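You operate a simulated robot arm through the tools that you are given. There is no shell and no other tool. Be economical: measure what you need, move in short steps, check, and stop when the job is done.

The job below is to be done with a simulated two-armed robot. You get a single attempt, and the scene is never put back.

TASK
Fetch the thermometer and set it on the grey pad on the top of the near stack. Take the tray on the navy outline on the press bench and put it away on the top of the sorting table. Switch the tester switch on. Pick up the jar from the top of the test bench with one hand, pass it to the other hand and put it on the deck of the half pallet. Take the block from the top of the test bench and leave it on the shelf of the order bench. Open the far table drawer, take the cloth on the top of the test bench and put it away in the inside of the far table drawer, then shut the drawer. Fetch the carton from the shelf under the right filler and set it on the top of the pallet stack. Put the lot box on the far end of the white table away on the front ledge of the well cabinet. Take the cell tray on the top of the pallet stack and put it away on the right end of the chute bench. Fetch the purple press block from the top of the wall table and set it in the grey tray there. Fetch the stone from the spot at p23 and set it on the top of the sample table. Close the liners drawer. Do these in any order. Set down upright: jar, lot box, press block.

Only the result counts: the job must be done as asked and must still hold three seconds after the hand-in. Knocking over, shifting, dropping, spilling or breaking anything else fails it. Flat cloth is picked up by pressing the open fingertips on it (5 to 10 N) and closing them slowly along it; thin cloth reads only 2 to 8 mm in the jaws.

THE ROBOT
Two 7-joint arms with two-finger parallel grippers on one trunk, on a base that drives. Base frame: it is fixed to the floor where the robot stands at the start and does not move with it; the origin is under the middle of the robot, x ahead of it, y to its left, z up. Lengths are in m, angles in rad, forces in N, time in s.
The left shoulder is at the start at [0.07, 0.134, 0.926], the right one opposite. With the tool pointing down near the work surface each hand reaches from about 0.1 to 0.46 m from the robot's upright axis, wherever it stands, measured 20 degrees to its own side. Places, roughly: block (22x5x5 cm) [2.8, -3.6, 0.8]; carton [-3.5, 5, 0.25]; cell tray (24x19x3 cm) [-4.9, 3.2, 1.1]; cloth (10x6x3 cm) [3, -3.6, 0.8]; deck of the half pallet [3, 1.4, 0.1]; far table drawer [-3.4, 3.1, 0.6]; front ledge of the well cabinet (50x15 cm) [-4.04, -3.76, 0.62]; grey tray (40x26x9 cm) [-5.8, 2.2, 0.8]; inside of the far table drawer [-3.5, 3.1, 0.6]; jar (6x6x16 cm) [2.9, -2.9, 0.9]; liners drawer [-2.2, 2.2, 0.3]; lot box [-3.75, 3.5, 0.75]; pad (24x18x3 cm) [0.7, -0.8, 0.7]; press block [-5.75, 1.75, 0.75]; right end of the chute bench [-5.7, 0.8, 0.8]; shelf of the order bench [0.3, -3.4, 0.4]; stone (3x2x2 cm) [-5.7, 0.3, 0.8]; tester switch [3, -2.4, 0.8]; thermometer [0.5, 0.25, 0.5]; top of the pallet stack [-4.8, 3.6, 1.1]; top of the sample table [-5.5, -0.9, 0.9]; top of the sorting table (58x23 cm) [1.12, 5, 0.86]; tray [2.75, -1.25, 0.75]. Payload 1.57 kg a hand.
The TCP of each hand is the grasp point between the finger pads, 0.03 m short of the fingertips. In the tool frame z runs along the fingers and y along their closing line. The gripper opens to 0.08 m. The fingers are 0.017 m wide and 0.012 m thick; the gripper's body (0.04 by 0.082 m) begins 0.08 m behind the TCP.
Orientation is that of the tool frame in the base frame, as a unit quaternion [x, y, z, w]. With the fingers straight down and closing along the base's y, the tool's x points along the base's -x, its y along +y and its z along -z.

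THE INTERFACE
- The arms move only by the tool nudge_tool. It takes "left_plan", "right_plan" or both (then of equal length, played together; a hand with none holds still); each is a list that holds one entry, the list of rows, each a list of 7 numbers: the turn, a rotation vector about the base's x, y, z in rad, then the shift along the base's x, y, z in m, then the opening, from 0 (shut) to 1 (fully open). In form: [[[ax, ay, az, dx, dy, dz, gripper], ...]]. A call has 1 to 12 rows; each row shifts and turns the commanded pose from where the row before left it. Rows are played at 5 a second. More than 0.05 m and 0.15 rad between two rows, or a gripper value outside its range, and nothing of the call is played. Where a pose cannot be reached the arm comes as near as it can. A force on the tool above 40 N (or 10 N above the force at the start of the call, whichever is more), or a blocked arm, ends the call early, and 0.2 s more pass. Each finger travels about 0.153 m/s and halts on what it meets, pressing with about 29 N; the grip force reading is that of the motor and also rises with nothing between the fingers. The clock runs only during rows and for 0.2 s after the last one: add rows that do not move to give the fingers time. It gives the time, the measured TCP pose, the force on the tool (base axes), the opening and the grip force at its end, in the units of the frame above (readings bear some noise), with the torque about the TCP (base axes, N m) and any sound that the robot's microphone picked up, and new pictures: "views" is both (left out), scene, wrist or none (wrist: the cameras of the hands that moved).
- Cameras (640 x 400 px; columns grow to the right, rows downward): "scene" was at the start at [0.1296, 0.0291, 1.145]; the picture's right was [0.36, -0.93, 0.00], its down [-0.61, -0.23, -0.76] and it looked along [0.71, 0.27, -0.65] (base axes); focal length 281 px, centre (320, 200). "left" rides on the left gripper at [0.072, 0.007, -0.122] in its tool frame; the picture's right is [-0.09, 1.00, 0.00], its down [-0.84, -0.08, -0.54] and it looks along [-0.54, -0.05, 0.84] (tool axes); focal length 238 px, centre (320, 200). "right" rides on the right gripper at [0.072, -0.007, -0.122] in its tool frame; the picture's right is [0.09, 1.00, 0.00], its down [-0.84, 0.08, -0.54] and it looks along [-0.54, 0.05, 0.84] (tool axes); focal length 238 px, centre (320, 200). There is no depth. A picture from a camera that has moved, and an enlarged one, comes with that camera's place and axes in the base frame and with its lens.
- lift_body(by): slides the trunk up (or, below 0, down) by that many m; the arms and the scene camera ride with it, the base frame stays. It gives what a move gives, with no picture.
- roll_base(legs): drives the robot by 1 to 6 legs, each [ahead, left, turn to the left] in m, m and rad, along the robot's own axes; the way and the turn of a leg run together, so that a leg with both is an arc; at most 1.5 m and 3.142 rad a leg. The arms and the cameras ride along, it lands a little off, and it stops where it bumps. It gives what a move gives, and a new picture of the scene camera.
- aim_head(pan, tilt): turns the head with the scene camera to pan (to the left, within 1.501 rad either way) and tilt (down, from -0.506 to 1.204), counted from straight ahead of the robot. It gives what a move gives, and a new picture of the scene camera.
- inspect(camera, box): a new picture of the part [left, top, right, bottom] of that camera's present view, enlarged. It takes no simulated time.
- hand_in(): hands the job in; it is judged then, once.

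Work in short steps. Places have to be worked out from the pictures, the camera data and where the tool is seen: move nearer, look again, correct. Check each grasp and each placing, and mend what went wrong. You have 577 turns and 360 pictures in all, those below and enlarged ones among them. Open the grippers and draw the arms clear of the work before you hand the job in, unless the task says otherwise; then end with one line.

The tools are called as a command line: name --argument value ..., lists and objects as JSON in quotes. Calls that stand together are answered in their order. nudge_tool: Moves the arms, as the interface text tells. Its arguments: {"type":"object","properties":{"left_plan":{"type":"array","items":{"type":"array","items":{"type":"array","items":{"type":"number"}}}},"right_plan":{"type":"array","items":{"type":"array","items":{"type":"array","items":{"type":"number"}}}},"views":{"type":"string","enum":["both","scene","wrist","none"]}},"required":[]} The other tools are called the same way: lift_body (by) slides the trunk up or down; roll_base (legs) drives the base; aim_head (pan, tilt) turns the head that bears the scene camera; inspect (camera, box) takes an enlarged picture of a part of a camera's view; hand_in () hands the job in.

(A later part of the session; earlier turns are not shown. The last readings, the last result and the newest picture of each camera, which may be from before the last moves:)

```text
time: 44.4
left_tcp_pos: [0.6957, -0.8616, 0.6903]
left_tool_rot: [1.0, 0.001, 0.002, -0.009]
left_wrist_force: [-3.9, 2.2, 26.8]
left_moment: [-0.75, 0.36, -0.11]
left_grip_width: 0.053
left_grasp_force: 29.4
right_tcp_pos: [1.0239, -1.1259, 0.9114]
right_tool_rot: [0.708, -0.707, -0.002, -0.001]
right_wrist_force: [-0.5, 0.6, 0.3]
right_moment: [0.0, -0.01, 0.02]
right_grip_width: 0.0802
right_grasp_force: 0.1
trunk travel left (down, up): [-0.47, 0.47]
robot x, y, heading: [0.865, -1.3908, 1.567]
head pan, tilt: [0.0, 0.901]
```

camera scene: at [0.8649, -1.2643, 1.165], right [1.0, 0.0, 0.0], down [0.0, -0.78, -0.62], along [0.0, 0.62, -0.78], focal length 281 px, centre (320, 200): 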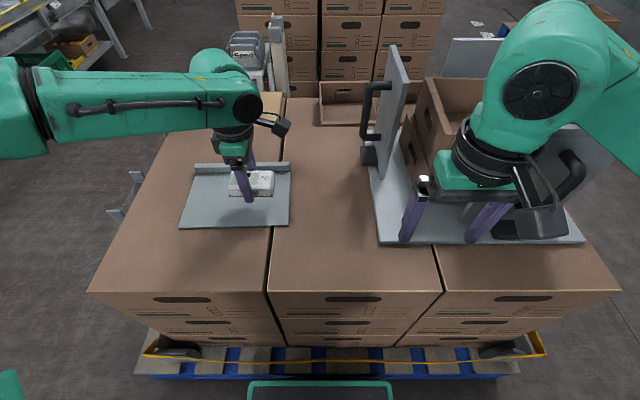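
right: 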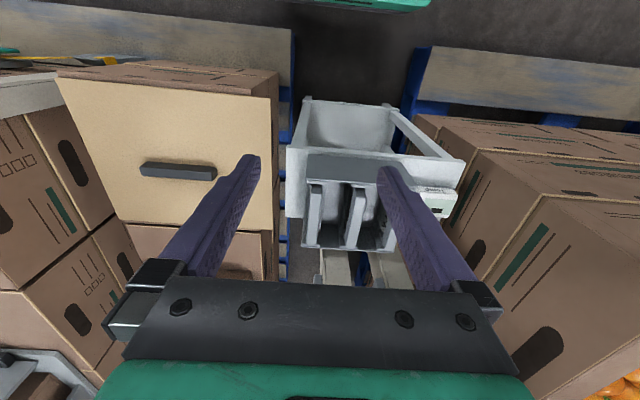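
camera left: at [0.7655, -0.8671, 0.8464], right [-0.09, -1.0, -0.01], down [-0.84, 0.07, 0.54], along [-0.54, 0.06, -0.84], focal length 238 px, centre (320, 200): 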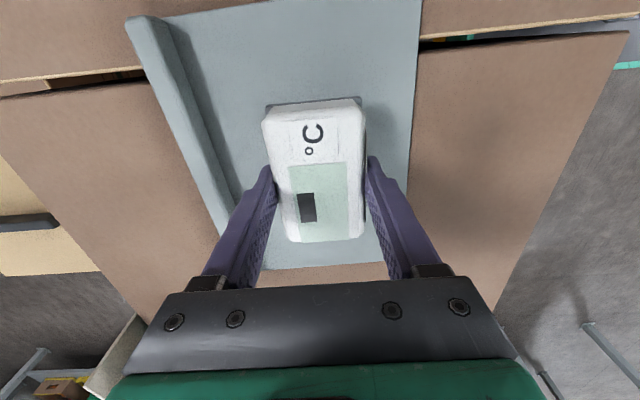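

Contact at 27 N, so the pad's top is at about z 0.66. I ease up slightly and open the jaws.

lift_body --by 0.004

nudge_tool --left_plan '[[[0, 0, 0, 0, 0, 0, 0.75], [0, 0, 0, 0, 0, 0, 1], [0, 0, 0, 0, 0, 0, 1]]]' --views "none"

lift_body --by 0.1

nudge_tool --left_plan '[[[0, 0, 0, 0, -0.04, 0, 1], [0, 0, 0, 0, -0.04, 0, 1], [0, 0, 0, 0, -0.04, 0, 1], [0, 0, 0, 0, -0.04, 0, 1]]]' --views "scene"

```text
time: 44.9
left_tcp_pos: [0.6955, -0.862, 0.689]
left_tool_rot: [1.0, 0.001, 0.003, -0.004]
left_wrist_force: [-2.2, 4.7, 15.2]
left_moment: [-0.31, 0.23, -0.05]
left_grip_width: 0.0535
left_grasp_force: 29.2
right_tcp_pos: [1.0258, -1.1244, 0.915]
right_tool_rot: [-0.707, 0.708, 0.002, 0.0]
right_wrist_force: [0.3, -0.2, -0.1]
right_moment: [0.01, 0.0, -0.03]
right_grip_width: 0.08
right_grasp_force: 0.1
trunk travel left (down, up): [-0.474, 0.466]
robot x, y, heading: [0.8622, -1.3881, 1.574]
head pan, tilt: [0.0, 0.901]
```

```text
time: 45.7
left_tcp_pos: [0.6938, -0.861, 0.6895]
left_tool_rot: [1.0, 0.001, 0.003, -0.005]
left_wrist_force: [0.6, 3.9, 14.2]
left_moment: [-0.39, -0.01, 0.04]
left_grip_width: 0.076
left_grasp_force: 0.1
right_tcp_pos: [1.024, -1.1242, 0.913]
right_tool_rot: [-0.707, 0.707, 0.002, 0.0]
right_wrist_force: [0.1, -0.5, 0.2]
right_moment: [0.01, 0.03, -0.02]
right_grip_width: 0.0802
right_grasp_force: 0.1
trunk travel left (down, up): [-0.474, 0.466]
robot x, y, heading: [0.866, -1.388, 1.573]
head pan, tilt: [0.0, 0.901]
```

```text
time: 47.0
left_tcp_pos: [0.6951, -0.8597, 0.7894]
left_tool_rot: [1.0, 0.002, 0.003, -0.003]
left_wrist_force: [-0.2, -0.2, 1.2]
left_moment: [-0.03, 0.02, -0.01]
left_grip_width: 0.08
left_grasp_force: 0.2
right_tcp_pos: [1.0238, -1.1221, 1.0127]
right_tool_rot: [-0.707, 0.707, 0.0, -0.001]
right_wrist_force: [0.2, 1.0, 0.6]
right_moment: [0.02, 0.01, 0.0]
right_grip_width: 0.0799
right_grasp_force: 0.0
trunk travel left (down, up): [-0.574, 0.366]
robot x, y, heading: [0.8662, -1.3873, 1.57]
head pan, tilt: [0.0, 0.901]
```

```text
time: 48.0
left_tcp_pos: [0.694, -1.0219, 0.7889]
left_tool_rot: [1.0, 0.001, 0.002, -0.004]
left_wrist_force: [-0.8, -0.3, -0.7]
left_moment: [0.03, -0.01, -0.01]
left_grip_width: 0.0801
left_grasp_force: 0.1
right_tcp_pos: [1.0229, -1.125, 1.0136]
right_tool_rot: [-0.707, 0.707, 0.0, 0.001]
right_wrist_force: [0.1, -1.2, 0.4]
right_moment: [0.04, 0.01, 0.0]
right_grip_width: 0.0799
right_grasp_force: 0.2
trunk travel left (down, up): [-0.574, 0.366]
robot x, y, heading: [0.8634, -1.3901, 1.575]
head pan, tilt: [0.0, 0.901]
camera scene: at [0.8639, -1.2662, 1.2042], right [1.0, 0.0, 0.0], down [0.0, -0.78, -0.62], along [0.0, 0.62, -0.78], focal length 281 px, centre (320, 200)
```

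scene: 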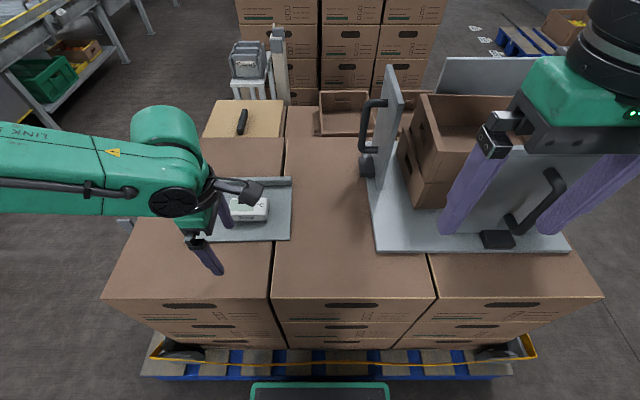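

The thermometer sits on the pad. Next I back off, turn to face the benches at +x, and drive over for a look.

nudge_tool --left_plan '[[[0, 0, 0, 0, -0.03, 0.03, 1], [0, 0, 0, 0, -0.03, 0.03, 1], [0, 0, 0, 0, 0, 0.03, 1]]]' --views "none"

roll_base --legs '[[-0.25, 0, 0], [0, 0, -1.573], [1.1, 0, 0]]'

aim_head --pan 0.0 --tilt 0.5

aim_head --pan -0.8 --tilt 0.4

```text
time: 48.8
left_tcp_pos: [0.6934, -1.0587, 0.8692]
left_tool_rot: [1.0, 0.002, 0.003, -0.004]
left_wrist_force: [-0.2, 0.1, 0.2]
left_moment: [0.01, -0.02, -0.01]
left_grip_width: 0.0799
left_grasp_force: 0.0
left hand out of reach, approached as far as the arm can: row 2
right_tcp_pos: [1.0214, -1.1229, 1.0137]
right_tool_rot: [0.708, -0.707, 0.0, -0.001]
right_wrist_force: [-0.4, -0.5, 0.1]
right_moment: [0.01, -0.01, -0.02]
right_grip_width: 0.0801
right_grasp_force: 0.0
trunk travel left (down, up): [-0.574, 0.366]
robot x, y, heading: [0.8644, -1.3889, 1.57]
head pan, tilt: [0.0, 0.901]
```

```text
time: 59.6
left_tcp_pos: [2.2777, -1.4189, 0.8687]
left_tool_rot: [0.721, -0.693, 0.004, -0.001]
left_wrist_force: [-0.3, 0.4, 0.0]
left_moment: [0.0, -0.02, -0.04]
left_grip_width: 0.0799
left_grasp_force: 0.1
right_tcp_pos: [2.2254, -1.752, 1.0132]
right_tool_rot: [-0.019, 1.0, 0.0, 0.0]
right_wrist_force: [0.6, -0.4, -0.2]
right_moment: [0.02, 0.04, 0.0]
right_grip_width: 0.0802
right_grasp_force: 0.1
trunk travel left (down, up): [-0.574, 0.366]
robot x, y, heading: [1.9533, -1.6036, 0.039]
head pan, tilt: [0.0, 0.901]
camera scene: at [2.0799, -1.5984, 1.204], right [0.04, -1.0, 0.0], down [-0.78, -0.03, -0.62], along [0.62, 0.02, -0.78], focal length 281 px, centre (320, 200)
```

scene: 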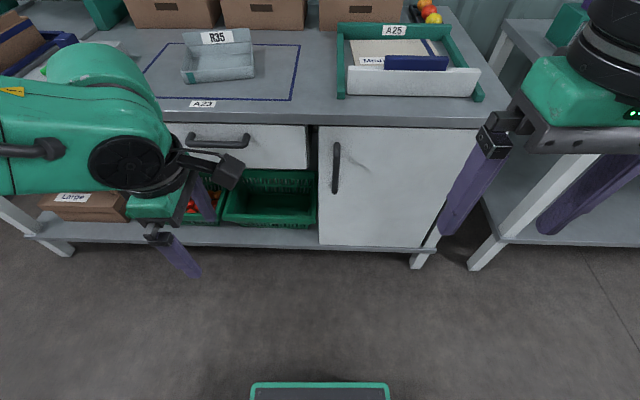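

```text
time: 60.5
left_tcp_pos: [2.2777, -1.4203, 0.8683]
left_tool_rot: [0.721, -0.693, 0.004, 0.0]
left_wrist_force: [0.3, 0.3, 0.1]
left_moment: [0.0, -0.01, -0.02]
left_grip_width: 0.0797
left_grasp_force: 0.1
right_tcp_pos: [2.2253, -1.7528, 1.0138]
right_tool_rot: [-0.02, 1.0, 0.0, 0.0]
right_wrist_force: [0.5, -0.8, -0.7]
right_moment: [0.01, -0.05, -0.02]
right_grip_width: 0.0799
right_grasp_force: 0.0
trunk travel left (down, up): [-0.574, 0.366]
robot x, y, heading: [1.9529, -1.6025, 0.036]
head pan, tilt: [0.0, 0.499]
camera scene: at [2.0952, -1.5978, 1.2378], right [0.04, -1.0, 0.0], down [-0.48, -0.02, -0.88], along [0.88, 0.03, -0.48], focal length 281 px, centre (320, 200)
```

scene: 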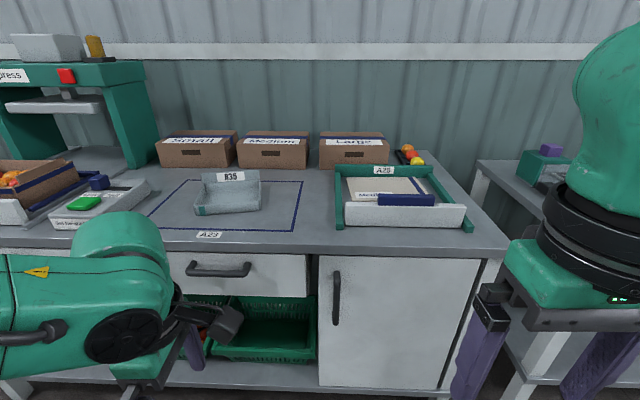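

```text
time: 61.6
left_tcp_pos: [2.2765, -1.419, 0.8686]
left_tool_rot: [0.721, -0.693, 0.004, 0.0]
left_wrist_force: [-0.4, -0.2, 0.3]
left_moment: [0.02, 0.03, -0.03]
left_grip_width: 0.0798
left_grasp_force: 0.1
right_tcp_pos: [2.2249, -1.7519, 1.0137]
right_tool_rot: [-0.019, 1.0, 0.0, 0.0]
right_wrist_force: [-0.6, 0.5, -0.1]
right_moment: [0.02, -0.02, 0.0]
right_grip_width: 0.0802
right_grasp_force: 0.0
trunk travel left (down, up): [-0.574, 0.366]
robot x, y, heading: [1.9518, -1.6015, 0.041]
head pan, tilt: [-0.799, 0.4]
camera scene: at [2.0716, -1.6651, 1.247], right [-0.69, -0.72, 0.0], down [-0.28, 0.27, -0.92], along [0.67, -0.63, -0.39], focal length 281 px, centre (320, 200)
```

scene: 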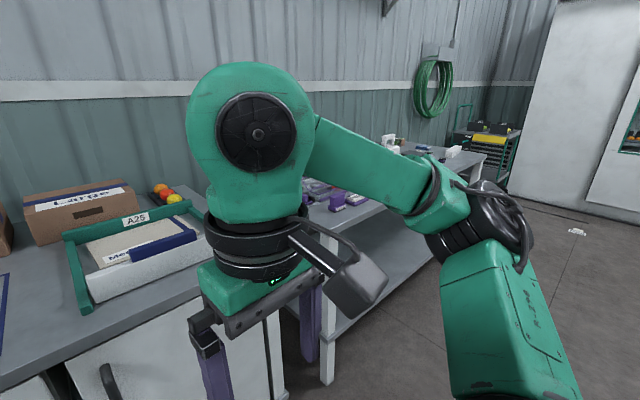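

The target tray is the small grey "R35" tray within the navy outline, near (2.9, −1.26). First I strafe to the test bench to survey it.

roll_base --legs '[[0, -1.4, -0.038]]'

aim_head --pan 0.0 --tilt 0.5

```text
time: 68.6
left_tcp_pos: [2.3174, -2.8306, 0.8689]
left_tool_rot: [0.712, -0.702, 0.005, 0.0]
left_wrist_force: [-0.1, 0.5, -0.1]
left_moment: [-0.01, 0.01, -0.01]
left_grip_width: 0.0799
left_grasp_force: 0.0
right_tcp_pos: [2.2601, -3.1615, 1.0135]
right_tool_rot: [-0.007, 1.0, 0.0, 0.0]
right_wrist_force: [-0.1, 0.0, 0.4]
right_moment: [0.02, 0.03, -0.02]
right_grip_width: 0.0798
right_grasp_force: 0.1
trunk travel left (down, up): [-0.574, 0.366]
robot x, y, heading: [1.9877, -3.003, 0.013]
head pan, tilt: [-0.799, 0.4]
camera scene: at [2.1061, -3.071, 1.247], right [-0.71, -0.71, 0.0], down [-0.28, 0.28, -0.92], along [0.65, -0.65, -0.39], focal length 281 px, centre (320, 200)
```

scene: 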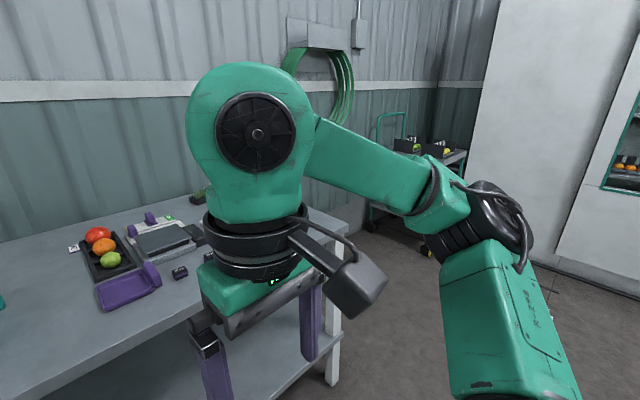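

```text
time: 69.7
left_tcp_pos: [2.3175, -2.8305, 0.8692]
left_tool_rot: [0.712, -0.702, 0.004, -0.001]
left_wrist_force: [-0.1, 0.1, -0.8]
left_moment: [-0.01, 0.0, -0.03]
left_grip_width: 0.0799
left_grasp_force: 0.1
right_tcp_pos: [2.2574, -3.1622, 1.0125]
right_tool_rot: [-0.006, 1.0, 0.0, 0.0]
right_wrist_force: [0.2, 1.0, 0.9]
right_moment: [0.0, 0.03, 0.03]
right_grip_width: 0.0801
right_grasp_force: 0.1
trunk travel left (down, up): [-0.574, 0.366]
robot x, y, heading: [1.9871, -3.0047, 0.015]
head pan, tilt: [0.0, 0.499]
camera scene: at [2.1317, -3.0043, 1.2379], right [0.01, -1.0, 0.0], down [-0.48, -0.01, -0.88], along [0.88, 0.01, -0.48], focal length 281 px, centre (320, 200)
```

scene: 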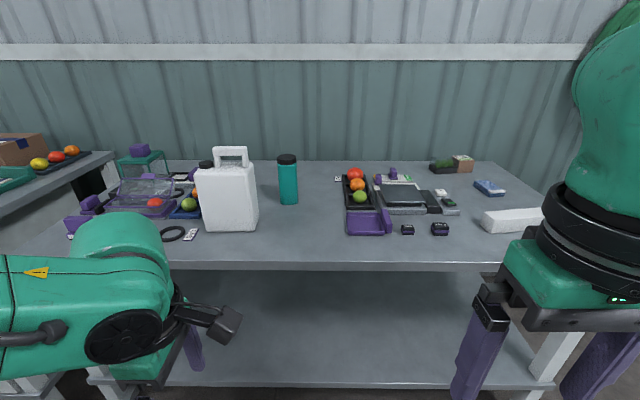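

inspect --camera "scene" --box '[50, 130, 330, 270]'

inspect --camera "scene" --box '[320, 140, 560, 260]'

```text
2.29 times, centred on (190, 200) of scene
camera zoom: at [2.1317, -3.0043, 1.2379], right [0.01, -1.0, 0.0], down [-0.48, -0.01, -0.88], along [0.88, 0.01, -0.48], focal length 642 px, centre (617, 200)
```

zoom: 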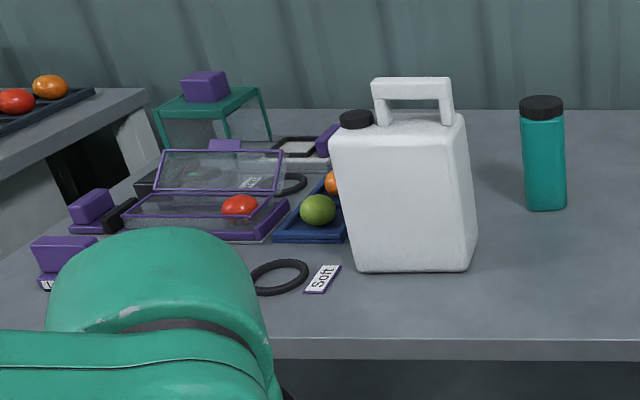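

```text
2.67 times, centred on (440, 200) of scene
camera zoom: at [2.1317, -3.0043, 1.2379], right [0.01, -1.0, 0.0], down [-0.48, -0.01, -0.88], along [0.88, 0.01, -0.48], focal length 749 px, centre (0, 200)
```

zoom: 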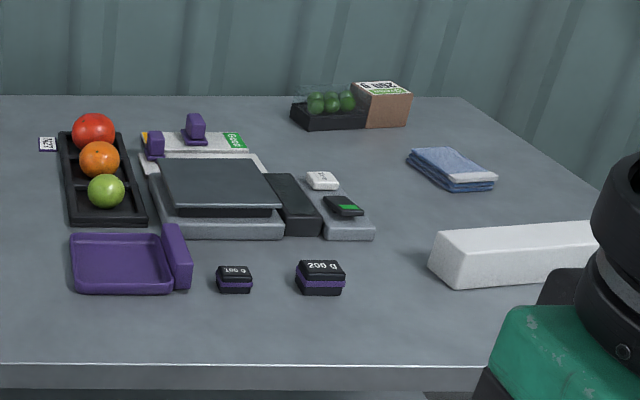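

Jar = teal bottle near (2.916, −2.893); block = the white bar near (2.77, −3.51); cloth = the folded blue one. The white jug stands just left of the jar, so I'll take the jar with the right hand pitched 45°, then pass it to the left from above. I tuck the left hand, pitch the right, and roll closer.

nudge_tool --left_plan '[[[0, 0, -0.143, -0.02, 0, 0.01, 1], [0, 0, -0.143, -0.02, 0, 0.01, 1], [0, 0, -0.143, -0.02, 0, 0.01, 1], [0, 0, -0.143, -0.01, 0, 0.01, 1], [0, 0, -0.143, -0.01, 0, 0.01, 1], [0, 0, -0.143, 0, 0, 0.01, 1], [0, 0, -0.143, 0, 0, 0.01, 1], [0, 0, -0.143, 0, 0, 0.01, 1], [0, 0, -0.143, 0, 0, 0.01, 1], [0, 0, -0.143, 0, 0, 0.01, 1], [0, 0, -0.155, 0, 0, 0, 1]]]' --right_plan '[[[0, -0.131, 0, 0, 0, 0, 1], [0, -0.131, 0, 0, 0, 0, 1], [0, -0.131, 0, 0, 0, 0, 1], [0, -0.131, 0, 0, 0, 0, 1], [0, -0.131, 0, 0, 0, 0, 1], [0, -0.13, 0, 0, 0, 0, 1], [0, 0, 0, 0, 0, 0, 1], [0, 0, 0, 0, 0, 0, 1], [0, 0, 0, 0, 0, 0, 1], [0, 0, 0, 0, 0, 0, 1], [0, 0, 0, 0, 0, 0, 1]]]' --views "none"

```text
refused: row 11 steps farther than a row can; nothing moved
```

nudge_tool --left_plan '[[[0, 0, -0.143, -0.02, 0, 0.01, 1], [0, 0, -0.143, -0.02, 0, 0.01, 1], [0, 0, -0.143, -0.02, 0, 0.01, 1], [0, 0, -0.143, -0.01, 0, 0.01, 1], [0, 0, -0.143, -0.01, 0, 0.01, 1], [0, 0, -0.143, 0, 0, 0.01, 1], [0, 0, -0.143, 0, 0, 0.01, 1], [0, 0, -0.143, 0, 0, 0.01, 1], [0, 0, -0.143, 0, 0, 0.01, 1], [0, 0, -0.143, 0, 0, 0.01, 1], [0, 0, -0.14, 0, 0, 0, 1]]]' --right_plan '[[[0, -0.131, 0, 0, 0, 0, 1], [0, -0.131, 0, 0, 0, 0, 1], [0, -0.131, 0, 0, 0, 0, 1], [0, -0.131, 0, 0, 0, 0, 1], [0, -0.131, 0, 0, 0, 0, 1], [0, -0.13, 0, 0, 0, 0, 1], [0, 0, 0, 0, 0, 0, 1], [0, 0, 0, 0, 0, 0, 1], [0, 0, 0, 0, 0, 0, 1], [0, 0, 0, 0, 0, 0, 1], [0, 0, 0, 0, 0, 0, 1]]]' --views "none"

roll_base --legs '[[0.3, 0.05, -0.012]]'

```text
time: 72.1
left_tcp_pos: [2.2523, -2.8305, 0.9824]
left_tool_rot: [-0.007, 1.0, -0.003, -0.002]
left_wrist_force: [0.5, 0.7, 0.9]
left_moment: [-0.01, 0.0, -0.02]
left_grip_width: 0.0799
left_grasp_force: 0.0
left hand out of reach, approached as far as the arm can: row 2, 3
right_tcp_pos: [2.2582, -3.152, 1.0164]
right_tool_rot: [-0.006, 0.924, -0.003, 0.383]
right_wrist_force: [-0.7, -0.4, 0.4]
right_moment: [-0.01, 0.01, -0.02]
right_grip_width: 0.0801
right_grasp_force: 0.0
right hand out of reach, approached as far as the arm can: row 6
trunk travel left (down, up): [-0.574, 0.366]
robot x, y, heading: [1.9894, -3.003, 0.012]
head pan, tilt: [0.0, 0.499]
```

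```text
time: 74.1
left_tcp_pos: [2.5484, -2.7811, 0.9825]
left_tool_rot: [-0.003, 1.0, -0.003, -0.003]
left_wrist_force: [0.3, 0.5, 0.5]
left_moment: [-0.02, 0.02, 0.06]
left_grip_width: 0.0799
left_grasp_force: 0.0
right_tcp_pos: [2.5528, -3.1039, 1.0163]
right_tool_rot: [-0.001, 0.924, -0.005, 0.382]
right_wrist_force: [-0.6, 1.3, 0.0]
right_moment: [-0.02, 0.02, -0.04]
right_grip_width: 0.08
right_grasp_force: 0.0
trunk travel left (down, up): [-0.574, 0.366]
robot x, y, heading: [2.284, -2.9519, 0.0]
head pan, tilt: [0.0, 0.499]
camera scene: at [2.427, -2.9543, 1.2379], right [0.0, -1.0, 0.0], down [-0.48, 0.0, -0.88], along [0.88, 0.0, -0.48], focal length 281 px, centre (320, 200)
```

scene: 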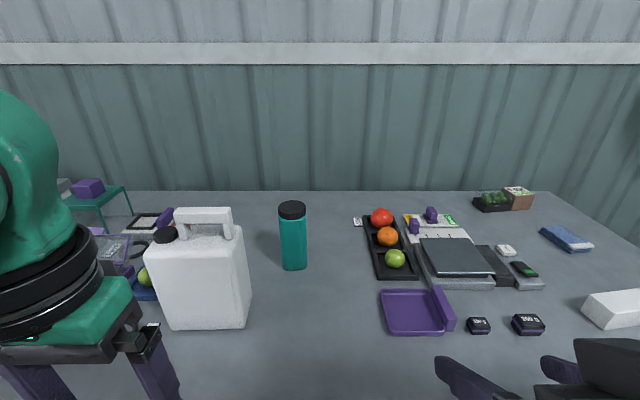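

Re-measured, the jar's centre is about (2.925, −2.897) on a table at z≈0.805. I bring the right hand onto the approach line above and in front of it.

nudge_tool --right_plan '[[[0, 0, 0, 0.0245, 0.0345, 0.012, 1], [0, 0, 0, 0.0245, 0.0345, 0.012, 1], [0, 0, 0, 0.0245, 0.0345, 0.012, 1], [0, 0, 0, 0.0245, 0.0345, 0.012, 1], [0, 0, 0, 0.0245, 0.0345, 0.012, 1], [0, 0, 0, 0.0245, 0.0345, 0.012, 1], [0, 0, 0, 0.03, 0, -0.03, 1], [0, 0, 0, 0.03, 0, -0.03, 1]]]'

```text
time: 74.6
left_tcp_pos: [2.5508, -2.7798, 0.9832]
left_tool_rot: [-0.003, 1.0, -0.005, -0.002]
left_wrist_force: [0.2, 0.8, -0.2]
left_moment: [-0.04, 0.02, 0.0]
left_grip_width: 0.08
left_grasp_force: 0.0
right_tcp_pos: [2.569, -3.0774, 1.0209]
right_tool_rot: [-0.027, 0.926, -0.027, 0.375]
right_wrist_force: [16.1, -37.1, 9.7]
right_moment: [1.68, 2.12, 5.77]
right_grip_width: 0.0797
right_grasp_force: 0.1
trunk travel left (down, up): [-0.574, 0.366]
robot x, y, heading: [2.289, -2.9542, 0.002]
head pan, tilt: [0.0, 0.499]
stopped in row 2 (right hand): the force on the tool passed its limit at 168 N (the readings are from after the stop); the commanded pose is now the measured one
camera scene: at [2.4279, -2.952, 1.2377], right [0.0, -1.0, 0.0], down [-0.48, 0.0, -0.88], along [0.88, 0.0, -0.48], focal length 281 px, centre (320, 200)
camera right: at [2.4321, -3.0861, 1.0598], right [-0.1, 0.99, -0.13], down [0.22, 0.15, 0.96], along [0.97, 0.06, -0.23], focal length 238 px, centre (320, 200)
```

scene: 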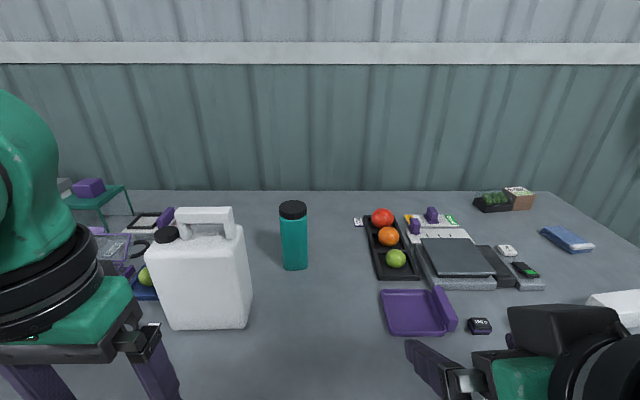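
right: 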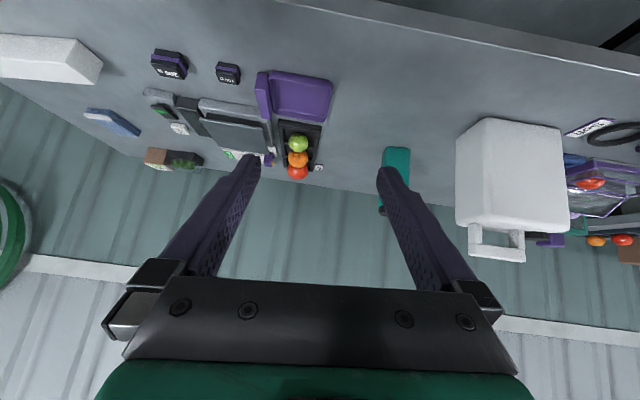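

The right wrist bumped my own body when moving inward while still tucked. I back it off to the right, then extend forward first before moving left.

nudge_tool --right_plan '[[[0, 0, 0, 0.0, -0.03, 0, 1], [0, 0, 0, 0.03, -0.01, 0.0, 1], [0, 0, 0, 0.04, 0, 0.01, 1], [0, 0, 0, 0.04, 0, 0.01, 1], [0, 0, 0, 0.03, 0.03, 0.01, 1], [0, 0, 0, 0.01, 0.04, 0.01, 1], [0, 0, 0, 0, 0.04, 0.01, 1]]]' --views "scene"

```text
time: 76.2
left_tcp_pos: [2.5492, -2.7805, 0.9835]
left_tool_rot: [-0.003, 1.0, -0.005, -0.003]
left_wrist_force: [0.1, 0.5, 0.7]
left_moment: [-0.01, 0.01, 0.01]
left_grip_width: 0.08
left_grasp_force: 0.1
right_tcp_pos: [2.7187, -3.0056, 1.07]
right_tool_rot: [-0.026, 0.926, -0.025, 0.376]
right_wrist_force: [-1.1, 0.7, 1.0]
right_moment: [-0.04, -0.01, -0.03]
right_grip_width: 0.08
right_grasp_force: 0.1
trunk travel left (down, up): [-0.574, 0.366]
robot x, y, heading: [2.2836, -2.9537, 0.007]
head pan, tilt: [0.0, 0.499]
camera scene: at [2.4268, -2.9522, 1.2379], right [0.0, -1.0, 0.0], down [-0.48, 0.0, -0.88], along [0.88, 0.0, -0.48], focal length 281 px, centre (320, 200)
```

scene: 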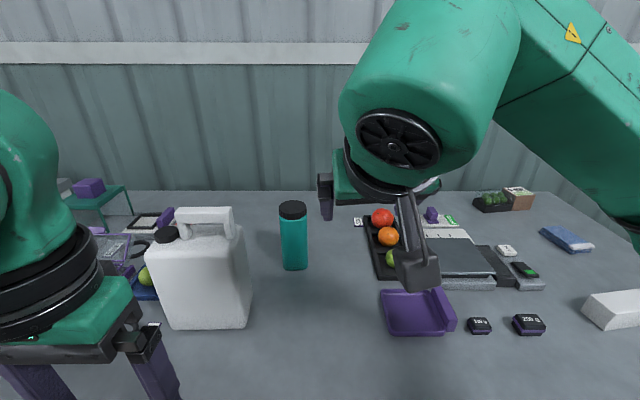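

Clear now. I line up in y, correct the small tilt from the bump, and advance along the tool's 45° line part way.

nudge_tool --right_plan '[[[0.03, 0, -0.014, 0, 0.036, 0, 1], [0.036, 0, -0.014, 0, 0.036, 0, 1], [0, 0, 0, 0, 0.036, 0, 1], [0, 0, 0, 0.03, 0, -0.03, 1], [0, 0, 0, 0.03, 0, -0.03, 1], [0, 0, 0, 0.02, 0, -0.02, 1]]]'

```text
time: 77.6
left_tcp_pos: [2.551, -2.7814, 0.9822]
left_tool_rot: [-0.003, 1.0, -0.003, -0.002]
left_wrist_force: [-0.5, -0.2, 0.1]
left_moment: [0.03, 0.01, -0.01]
left_grip_width: 0.0799
left_grasp_force: 0.1
right_tcp_pos: [2.7985, -2.9016, 0.9905]
right_tool_rot: [0.0, 0.927, 0.001, 0.376]
right_wrist_force: [0.6, 0.0, -0.8]
right_moment: [0.0, 0.0, 0.01]
right_grip_width: 0.0801
right_grasp_force: 0.0
trunk travel left (down, up): [-0.574, 0.366]
robot x, y, heading: [2.2835, -2.9509, 0.003]
head pan, tilt: [0.0, 0.499]
camera scene: at [2.4276, -2.9541, 1.2378], right [0.0, -1.0, 0.0], down [-0.48, 0.0, -0.88], along [0.88, 0.0, -0.48], focal length 281 px, centre (320, 200)
camera right: at [2.6612, -2.9072, 1.0286], right [-0.07, 1.0, -0.06], down [0.22, 0.08, 0.97], along [0.97, 0.05, -0.23], focal length 238 px, centre (320, 200)
```

scene: 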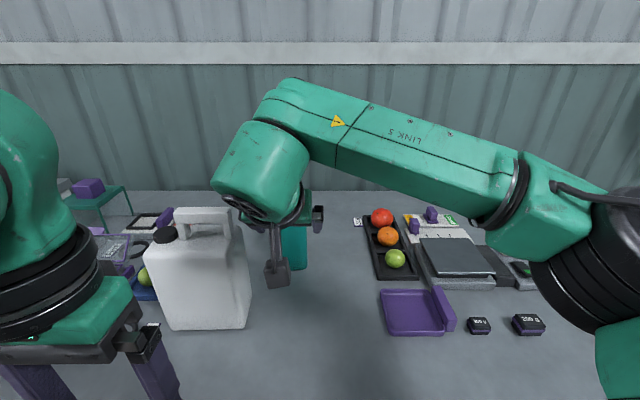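
right: 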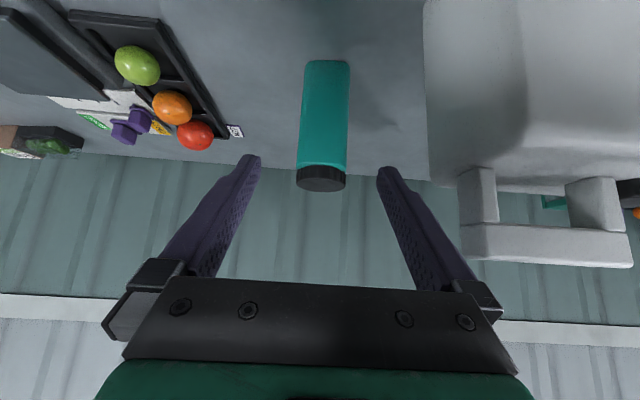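

The jar is centred between the fingers. I advance the remaining 0.127 m and close.

nudge_tool --right_plan '[[[0, 0, 0, 0.032, 0.002, -0.0315, 1], [0, 0, 0, 0.032, 0.002, -0.0315, 1], [0, 0, 0, 0.032, 0, -0.0315, 1], [0, 0, 0, 0.03, 0, -0.03, 1], [0, 0, 0, 0, 0, 0, 0.6], [0, 0, 0, 0, 0, 0, 0.3], [0, 0, 0, 0, 0, 0, 0], [0, 0, 0, 0, 0, 0, 0]]]'

```text
time: 79.4
left_tcp_pos: [2.5499, -2.7821, 0.9825]
left_tool_rot: [-0.003, 1.0, -0.004, -0.003]
left_wrist_force: [-0.2, 0.0, -0.1]
left_moment: [0.0, 0.01, 0.01]
left_grip_width: 0.0799
left_grasp_force: 0.0
right_tcp_pos: [2.9229, -2.8943, 0.8653]
right_tool_rot: [0.0, 0.926, 0.001, 0.377]
right_wrist_force: [-0.9, 0.6, -0.6]
right_moment: [0.01, 0.02, 0.02]
right_grip_width: 0.0585
right_grasp_force: 29.1
trunk travel left (down, up): [-0.574, 0.366]
robot x, y, heading: [2.2832, -2.9519, 0.005]
head pan, tilt: [0.0, 0.499]
camera scene: at [2.4277, -2.9541, 1.2378], right [0.0, -1.0, 0.0], down [-0.48, 0.0, -0.88], along [0.88, 0.0, -0.48], focal length 281 px, centre (320, 200)
camera right: at [2.7867, -2.902, 0.9033], right [-0.07, 1.0, -0.06], down [0.22, 0.08, 0.97], along [0.97, 0.05, -0.23], focal length 238 px, centre (320, 200)
```

scene: 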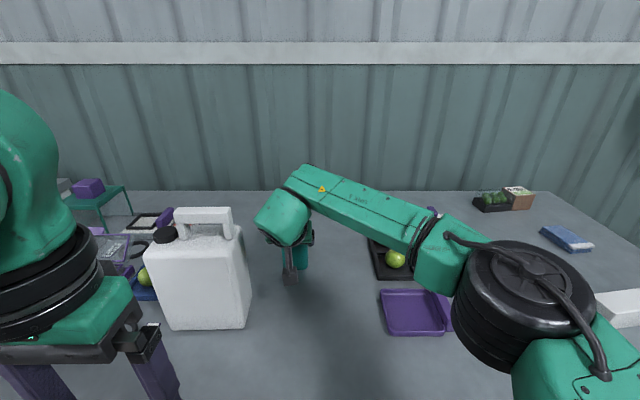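
right: 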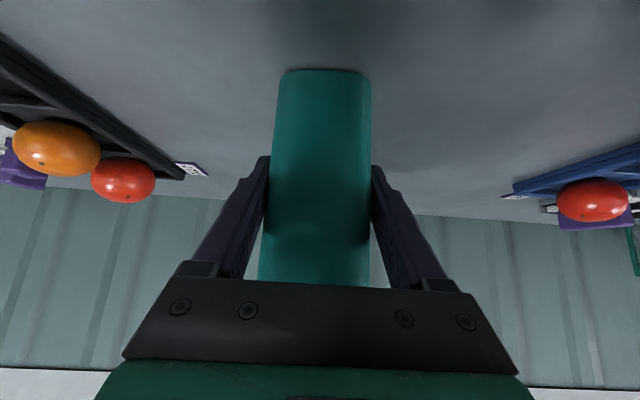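

Gripped at 58.5 mm. I lift straight up and back the base away from the bench.

nudge_tool --right_plan '[[[0, 0, 0, 0, 0, 0.02, 0], [0, 0, 0, 0, 0, 0.04, 0], [0, 0, 0, 0, 0, 0.04, 0], [0, 0, 0, 0, -0.01, 0.04, 0], [0, 0, 0, -0.02, -0.02, 0.04, 0], [0, 0, 0, -0.04, -0.02, 0, 0]]]' --views "none"

roll_base --legs '[[-0.35, 0, 0]]'

```text
time: 80.8
left_tcp_pos: [2.5496, -2.7831, 0.9828]
left_tool_rot: [-0.002, 1.0, -0.003, -0.002]
left_wrist_force: [-0.3, 0.3, -0.1]
left_moment: [0.02, 0.0, 0.0]
left_grip_width: 0.0801
left_grasp_force: 0.0
right_tcp_pos: [2.8642, -2.9494, 1.0483]
right_tool_rot: [0.0, 0.927, 0.002, 0.376]
right_wrist_force: [-0.5, -0.1, -3.7]
right_moment: [0.0, -0.01, 0.02]
right_grip_width: 0.0585
right_grasp_force: 28.8
trunk travel left (down, up): [-0.574, 0.366]
robot x, y, heading: [2.2855, -2.9545, 0.006]
head pan, tilt: [0.0, 0.499]
```

```text
time: 83.0
left_tcp_pos: [2.194, -2.782, 0.9819]
left_tool_rot: [-0.004, 1.0, -0.003, -0.002]
left_wrist_force: [0.4, 0.9, 0.6]
left_moment: [-0.03, 0.0, 0.0]
left_grip_width: 0.0801
left_grasp_force: 0.1
right_tcp_pos: [2.5102, -2.9464, 1.0469]
right_tool_rot: [-0.002, 0.927, 0.002, 0.375]
right_wrist_force: [0.4, 0.3, -3.3]
right_moment: [0.02, 0.04, -0.01]
right_grip_width: 0.0585
right_grasp_force: 29.0
trunk travel left (down, up): [-0.574, 0.366]
robot x, y, heading: [1.9294, -2.9588, 0.009]
head pan, tilt: [0.0, 0.499]
camera scene: at [2.0724, -2.9553, 1.2378], right [0.01, -1.0, 0.0], down [-0.48, 0.0, -0.88], along [0.88, 0.01, -0.48], focal length 281 px, centre (320, 200)
```

scene: 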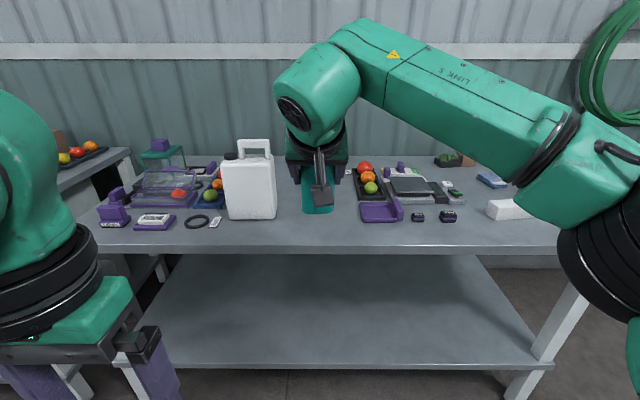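

The jar is upright in the right hand. I bring it down and in to a handover spot in open air, and yaw the left hand −0.6 rad so its camera stays clear.

nudge_tool --right_plan '[[[0, 0, 0, -0.02, 0.003, -0.035, 0], [0, 0, 0, -0.02, 0.003, -0.035, 0], [0, 0, 0, -0.02, 0.003, -0.035, 0], [0, 0, 0, -0.02, 0.003, -0.035, 0], [0, 0, 0, -0.02, 0.003, -0.035, 0], [0, 0, 0, 0, 0, 0, 0]]]' --left_plan '[[[0, 0, -0.1, 0, 0.01, 0.02, 1], [0, 0, -0.1, 0, 0.01, 0.02, 1], [0, 0, -0.1, 0, 0.01, 0.02, 1], [0, 0, -0.1, 0, 0.0, 0.02, 1], [0, 0, -0.1, 0, 0, 0.02, 1], [0, 0, -0.1, 0, 0, 0, 1]]]' --views "scene"

aim_head --pan 0.0 --tilt 0.75

```text
time: 84.5
left_tcp_pos: [2.194, -2.7522, 1.0828]
left_tool_rot: [0.293, 0.956, -0.003, -0.003]
left_wrist_force: [-0.3, -0.2, 0.0]
left_moment: [-0.03, 0.01, -0.03]
left_grip_width: 0.0801
left_grasp_force: 0.0
right_tcp_pos: [2.4115, -2.9298, 0.8698]
right_tool_rot: [-0.002, 0.926, 0.001, 0.377]
right_wrist_force: [0.2, -0.2, -3.4]
right_moment: [0.0, -0.01, -0.04]
right_grip_width: 0.0585
right_grasp_force: 29.3
trunk travel left (down, up): [-0.574, 0.366]
robot x, y, heading: [1.9271, -2.9551, 0.006]
head pan, tilt: [0.0, 0.499]
camera scene: at [2.0722, -2.9552, 1.2378], right [0.01, -1.0, 0.0], down [-0.48, 0.0, -0.88], along [0.88, 0.01, -0.48], focal length 281 px, centre (320, 200)
```

scene: 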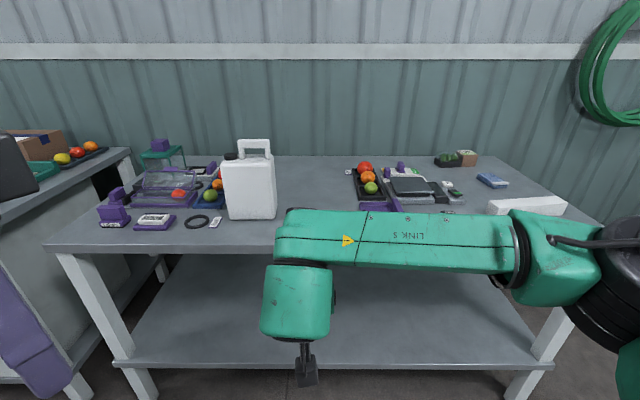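

```text
time: 85.2
left_tcp_pos: [2.1951, -2.7524, 1.0829]
left_tool_rot: [0.291, 0.957, -0.004, -0.005]
left_wrist_force: [0.3, -0.7, 0.1]
left_moment: [-0.01, 0.02, -0.02]
left_grip_width: 0.0801
left_grasp_force: 0.1
right_tcp_pos: [2.4117, -2.9306, 0.8702]
right_tool_rot: [-0.002, 0.927, 0.002, 0.376]
right_wrist_force: [0.8, 1.1, -3.2]
right_moment: [0.0, 0.03, 0.0]
right_grip_width: 0.0583
right_grasp_force: 28.7
trunk travel left (down, up): [-0.574, 0.366]
robot x, y, heading: [1.9295, -2.9545, 0.006]
head pan, tilt: [0.0, 0.75]
camera scene: at [2.064, -2.9554, 1.2159], right [0.01, -1.0, 0.0], down [-0.68, 0.0, -0.73], along [0.73, 0.0, -0.68], focal length 281 px, centre (320, 200)
```

scene: 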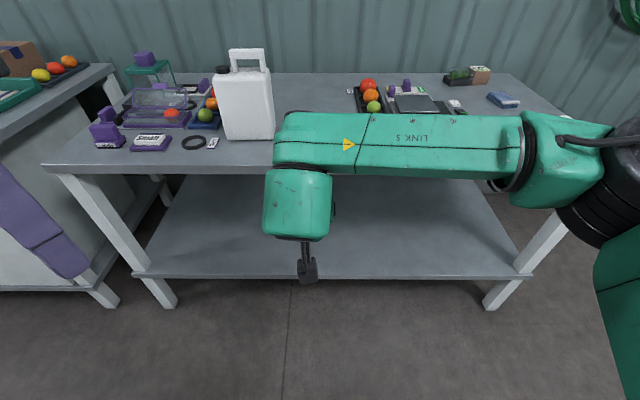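

The right wrist crowds the space over the jar. I yaw the right hand +0.9 rad about the jar so its wrist swings to the right.

nudge_tool --right_plan '[[[0, 0, 0.13, 0, 0, 0, 0], [0, 0, 0.13, 0, 0, 0, 0], [0, 0, 0.13, 0, 0, 0, 0], [0, 0, 0.13, 0, 0, 0, 0], [0, 0, 0.13, 0, 0, 0, 0], [0, 0, 0.13, 0, 0, 0, 0], [0, 0, 0.12, 0, 0, 0, 0], [0, 0, 0, 0, 0, 0, 0]]]' --views "scene"

```text
time: 87.0
left_tcp_pos: [2.1941, -2.7529, 1.0817]
left_tool_rot: [0.291, 0.957, -0.003, -0.003]
left_wrist_force: [-0.6, 0.2, -0.6]
left_moment: [0.01, -0.03, 0.01]
left_grip_width: 0.08
left_grasp_force: 0.0
right_tcp_pos: [2.4109, -2.9307, 0.8723]
right_tool_rot: [-0.405, 0.833, 0.166, 0.338]
right_wrist_force: [0.2, -0.2, -2.7]
right_moment: [0.05, -0.01, 0.05]
right_grip_width: 0.0582
right_grasp_force: 29.5
trunk travel left (down, up): [-0.574, 0.366]
robot x, y, heading: [1.9287, -2.9563, 0.012]
head pan, tilt: [0.0, 0.75]
camera scene: at [2.0638, -2.9551, 1.2159], right [0.01, -1.0, 0.0], down [-0.68, 0.0, -0.73], along [0.73, 0.0, -0.68], focal length 281 px, centre (320, 200)
```

scene: 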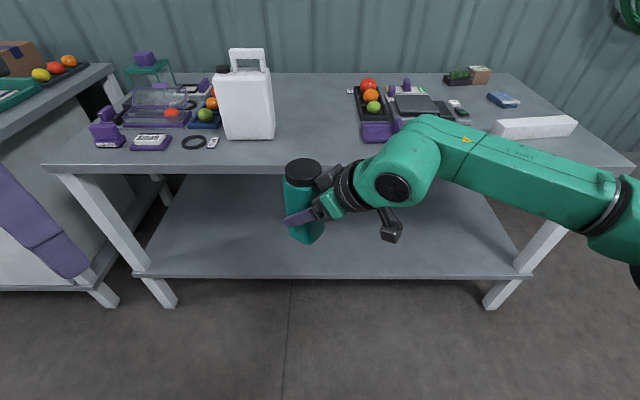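

Now the jar is well exposed. The left fingers should close across the right hand's line, so I yaw the left hand +1.0 rad while carrying it over the jar, staying just above its lid.

nudge_tool --left_plan '[[[0, 0, 0.14, 0.031, -0.0253, -0.008, 1], [0, 0, 0.14, 0.031, -0.0253, -0.008, 1], [0, 0, 0.14, 0.031, -0.0253, -0.008, 1], [0, 0, 0.14, 0.031, -0.0253, -0.008, 1], [0, 0, 0.14, 0.031, -0.0253, -0.008, 1], [0, 0, 0.14, 0.031, -0.0253, -0.008, 1], [0, 0, 0.14, 0.031, -0.0253, -0.008, 1], [0, 0, 0, 0, 0, 0, 1]]]'

```text
time: 88.8
left_tcp_pos: [2.3844, -2.8311, 1.0184]
left_tool_rot: [-0.194, 0.981, -0.004, -0.002]
left_wrist_force: [-0.5, 0.9, -0.1]
left_moment: [0.02, -0.03, 0.01]
left_grip_width: 0.08
left_grasp_force: 0.1
left hand out of reach, approached as far as the arm can: row 5, 6, 7
right_tcp_pos: [2.4092, -2.9306, 0.8738]
right_tool_rot: [-0.405, 0.833, 0.166, 0.338]
right_wrist_force: [-0.9, -0.2, -3.4]
right_moment: [0.0, 0.01, 0.0]
right_grip_width: 0.0585
right_grasp_force: 29.1
trunk travel left (down, up): [-0.574, 0.366]
robot x, y, heading: [1.9287, -2.9572, 0.006]
head pan, tilt: [0.0, 0.75]
camera scene: at [2.0636, -2.9555, 1.2159], right [0.01, -1.0, 0.0], down [-0.68, 0.0, -0.73], along [0.73, 0.0, -0.68], focal length 281 px, centre (320, 200)
camera left: at [2.3148, -2.8508, 1.14], right [-0.29, 0.96, -0.01], down [0.8, 0.25, 0.54], along [0.52, 0.15, -0.84], focal length 238 px, centre (320, 200)
```

scene: 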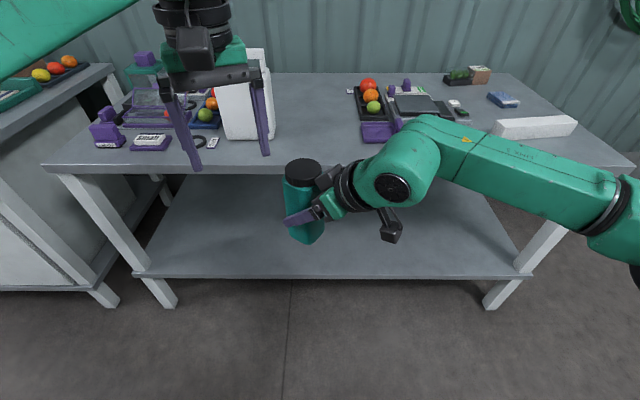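
left: 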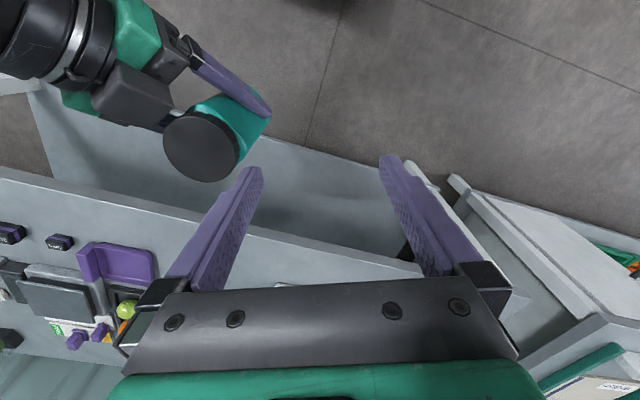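

The left arm can't reach that far across, so I bring the jar to it: left, lower, and a little closer.

nudge_tool --right_plan '[[[0, 0, 0, -0.01, 0.02, -0.02, 0], [0, 0, 0, -0.01, 0.02, -0.02, 0], [0, 0, 0, -0.01, 0.02, -0.02, 0], [0, 0, 0, -0.01, 0.02, -0.02, 0], [0, 0, 0, 0, 0, 0, 0]]]' --left_plan '[[[0, 0, 0, 0, 0, 0, 1], [0, 0, 0, 0, 0, 0, 1], [0, 0, 0, 0, 0, -0.01, 1], [0, 0, 0, 0, 0, -0.02, 1], [0, 0, 0, 0, 0, -0.02, 1]]]' --views "wrist"

```text
time: 90.0
left_tcp_pos: [2.3833, -2.8357, 0.9696]
left_tool_rot: [-0.193, 0.981, -0.005, -0.001]
left_wrist_force: [-0.2, 0.5, -0.2]
left_moment: [0.03, 0.02, 0.03]
left_grip_width: 0.0802
left_grasp_force: 0.0
right_tcp_pos: [2.3717, -2.8502, 0.79]
right_tool_rot: [-0.404, 0.834, 0.165, 0.338]
right_wrist_force: [-0.3, 0.0, -3.7]
right_moment: [-0.03, 0.02, 0.03]
right_grip_width: 0.0581
right_grasp_force: 29.2
trunk travel left (down, up): [-0.574, 0.366]
robot x, y, heading: [1.9274, -2.9553, 0.01]
head pan, tilt: [0.0, 0.75]
camera right: at [2.2922, -2.9603, 0.8285], right [-0.82, 0.56, -0.06], down [0.08, 0.22, 0.97], along [0.56, 0.8, -0.23], focal length 238 px, centre (320, 200)
camera left: at [2.3142, -2.8538, 1.0911], right [-0.29, 0.96, -0.01], down [0.8, 0.25, 0.54], along [0.52, 0.15, -0.84], focal length 238 px, centre (320, 200)
```

right: 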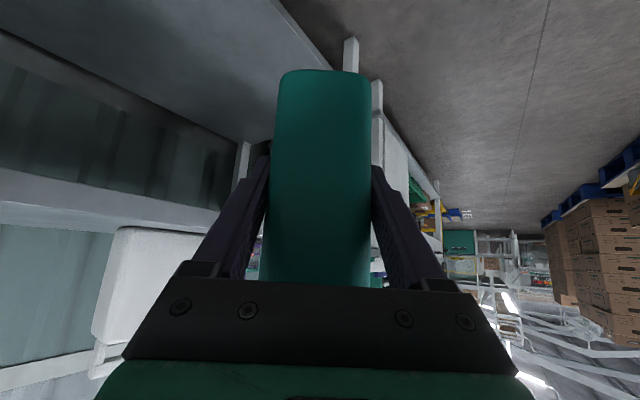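
left: 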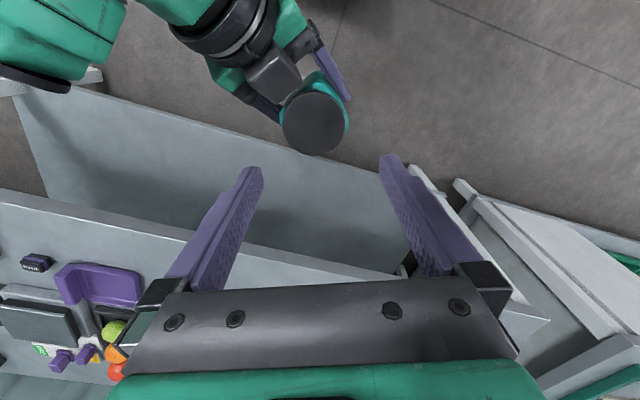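

The lid centre is at about (2.366, −2.844, 0.89). To keep my fingers clear of the right hand's fingers I yaw the left +0.4 more, centre over the lid, and descend.

nudge_tool --left_plan '[[[0, 0, 0.135, -0.006, -0.003, 0, 1], [0, 0, 0.135, -0.006, -0.003, 0, 1], [0, 0, 0.13, -0.005, -0.003, 0, 1], [0, 0, 0, 0, 0, -0.03, 1], [0, 0, 0, 0, 0, -0.02, 1]]]' --views "both"

```text
time: 91.2
left_tcp_pos: [2.3656, -2.8445, 0.921]
left_tool_rot: [-0.384, 0.923, -0.005, -0.001]
left_wrist_force: [0.3, 0.3, -0.5]
left_moment: [-0.01, 0.0, 0.0]
left_grip_width: 0.0799
left_grasp_force: 0.0
right_tcp_pos: [2.3719, -2.8481, 0.7918]
right_tool_rot: [-0.406, 0.833, 0.166, 0.338]
right_wrist_force: [-0.8, 0.3, -4.4]
right_moment: [-0.03, 0.0, -0.01]
right_grip_width: 0.0581
right_grasp_force: 28.7
trunk travel left (down, up): [-0.574, 0.366]
robot x, y, heading: [1.9282, -2.9522, 0.006]
head pan, tilt: [0.0, 0.75]
camera scene: at [2.0641, -2.9553, 1.2159], right [0.01, -1.0, 0.0], down [-0.68, 0.0, -0.73], along [0.73, 0.0, -0.68], focal length 281 px, centre (320, 200)
camera left: at [2.3102, -2.8887, 1.0425], right [-0.64, 0.77, -0.01], down [0.64, 0.55, 0.54], along [0.42, 0.34, -0.84], focal length 238 px, centre (320, 200)
```

scene: 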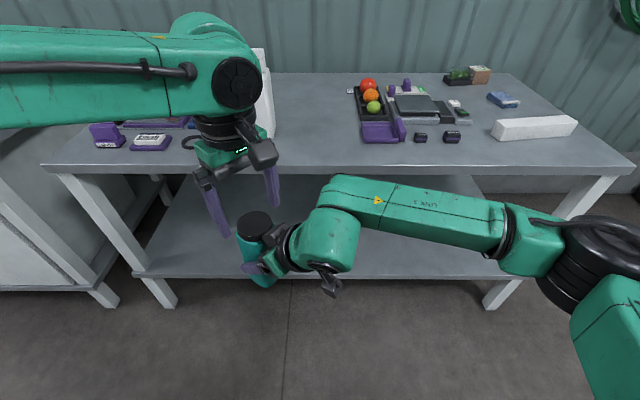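
left: 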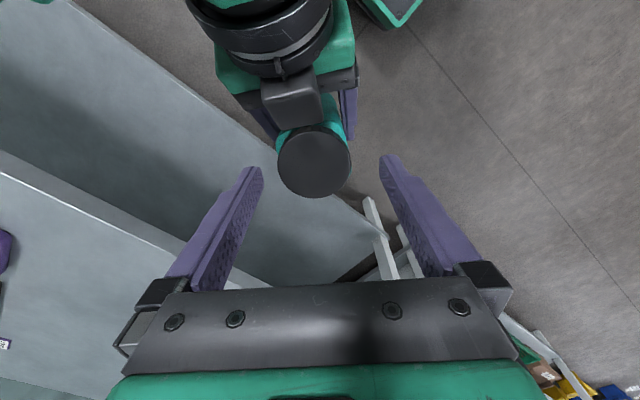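

Aligned to within a centimetre. I descend the last 50 mm and close the left hand on the jar's top.

nudge_tool --left_plan '[[[0, 0, 0, -0.001, -0.005, -0.02, 1], [0, 0, 0, 0, 0, -0.02, 1], [0, 0, 0, 0, 0, -0.01, 1], [0, 0, 0, 0, 0, 0, 0.7], [0, 0, 0, 0, 0, 0, 0.4], [0, 0, 0, 0, 0, 0, 0], [0, 0, 0, 0, 0, 0, 0]]]' --views "wrist"

```text
time: 92.8
left_tcp_pos: [2.3654, -2.8495, 0.8695]
left_tool_rot: [-0.384, 0.923, -0.006, -0.001]
left_wrist_force: [12.6, -15.1, -0.9]
left_moment: [-0.59, -0.61, 0.01]
left_grip_width: 0.0595
left_grasp_force: 29.1
right_tcp_pos: [2.3686, -2.8475, 0.7908]
right_tool_rot: [-0.406, 0.832, 0.167, 0.338]
right_wrist_force: [-12.3, 15.4, -1.7]
right_moment: [-0.66, -0.34, -0.1]
right_grip_width: 0.0582
right_grasp_force: 29.2
trunk travel left (down, up): [-0.574, 0.366]
robot x, y, heading: [1.9299, -2.9585, 0.004]
head pan, tilt: [0.0, 0.75]
camera left: at [2.31, -2.8938, 0.9914], right [-0.64, 0.77, -0.01], down [0.64, 0.55, 0.54], along [0.42, 0.34, -0.84], focal length 238 px, centre (320, 200)
```

left: 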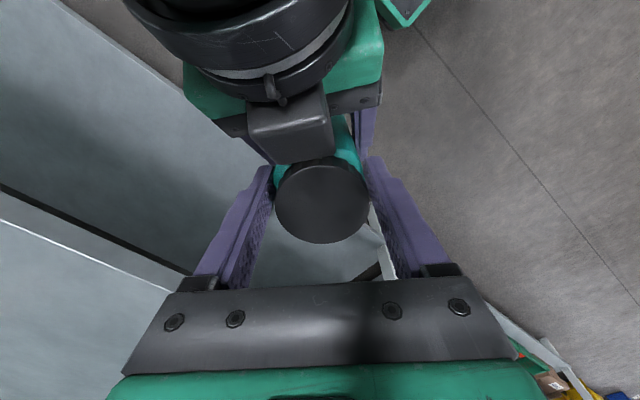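

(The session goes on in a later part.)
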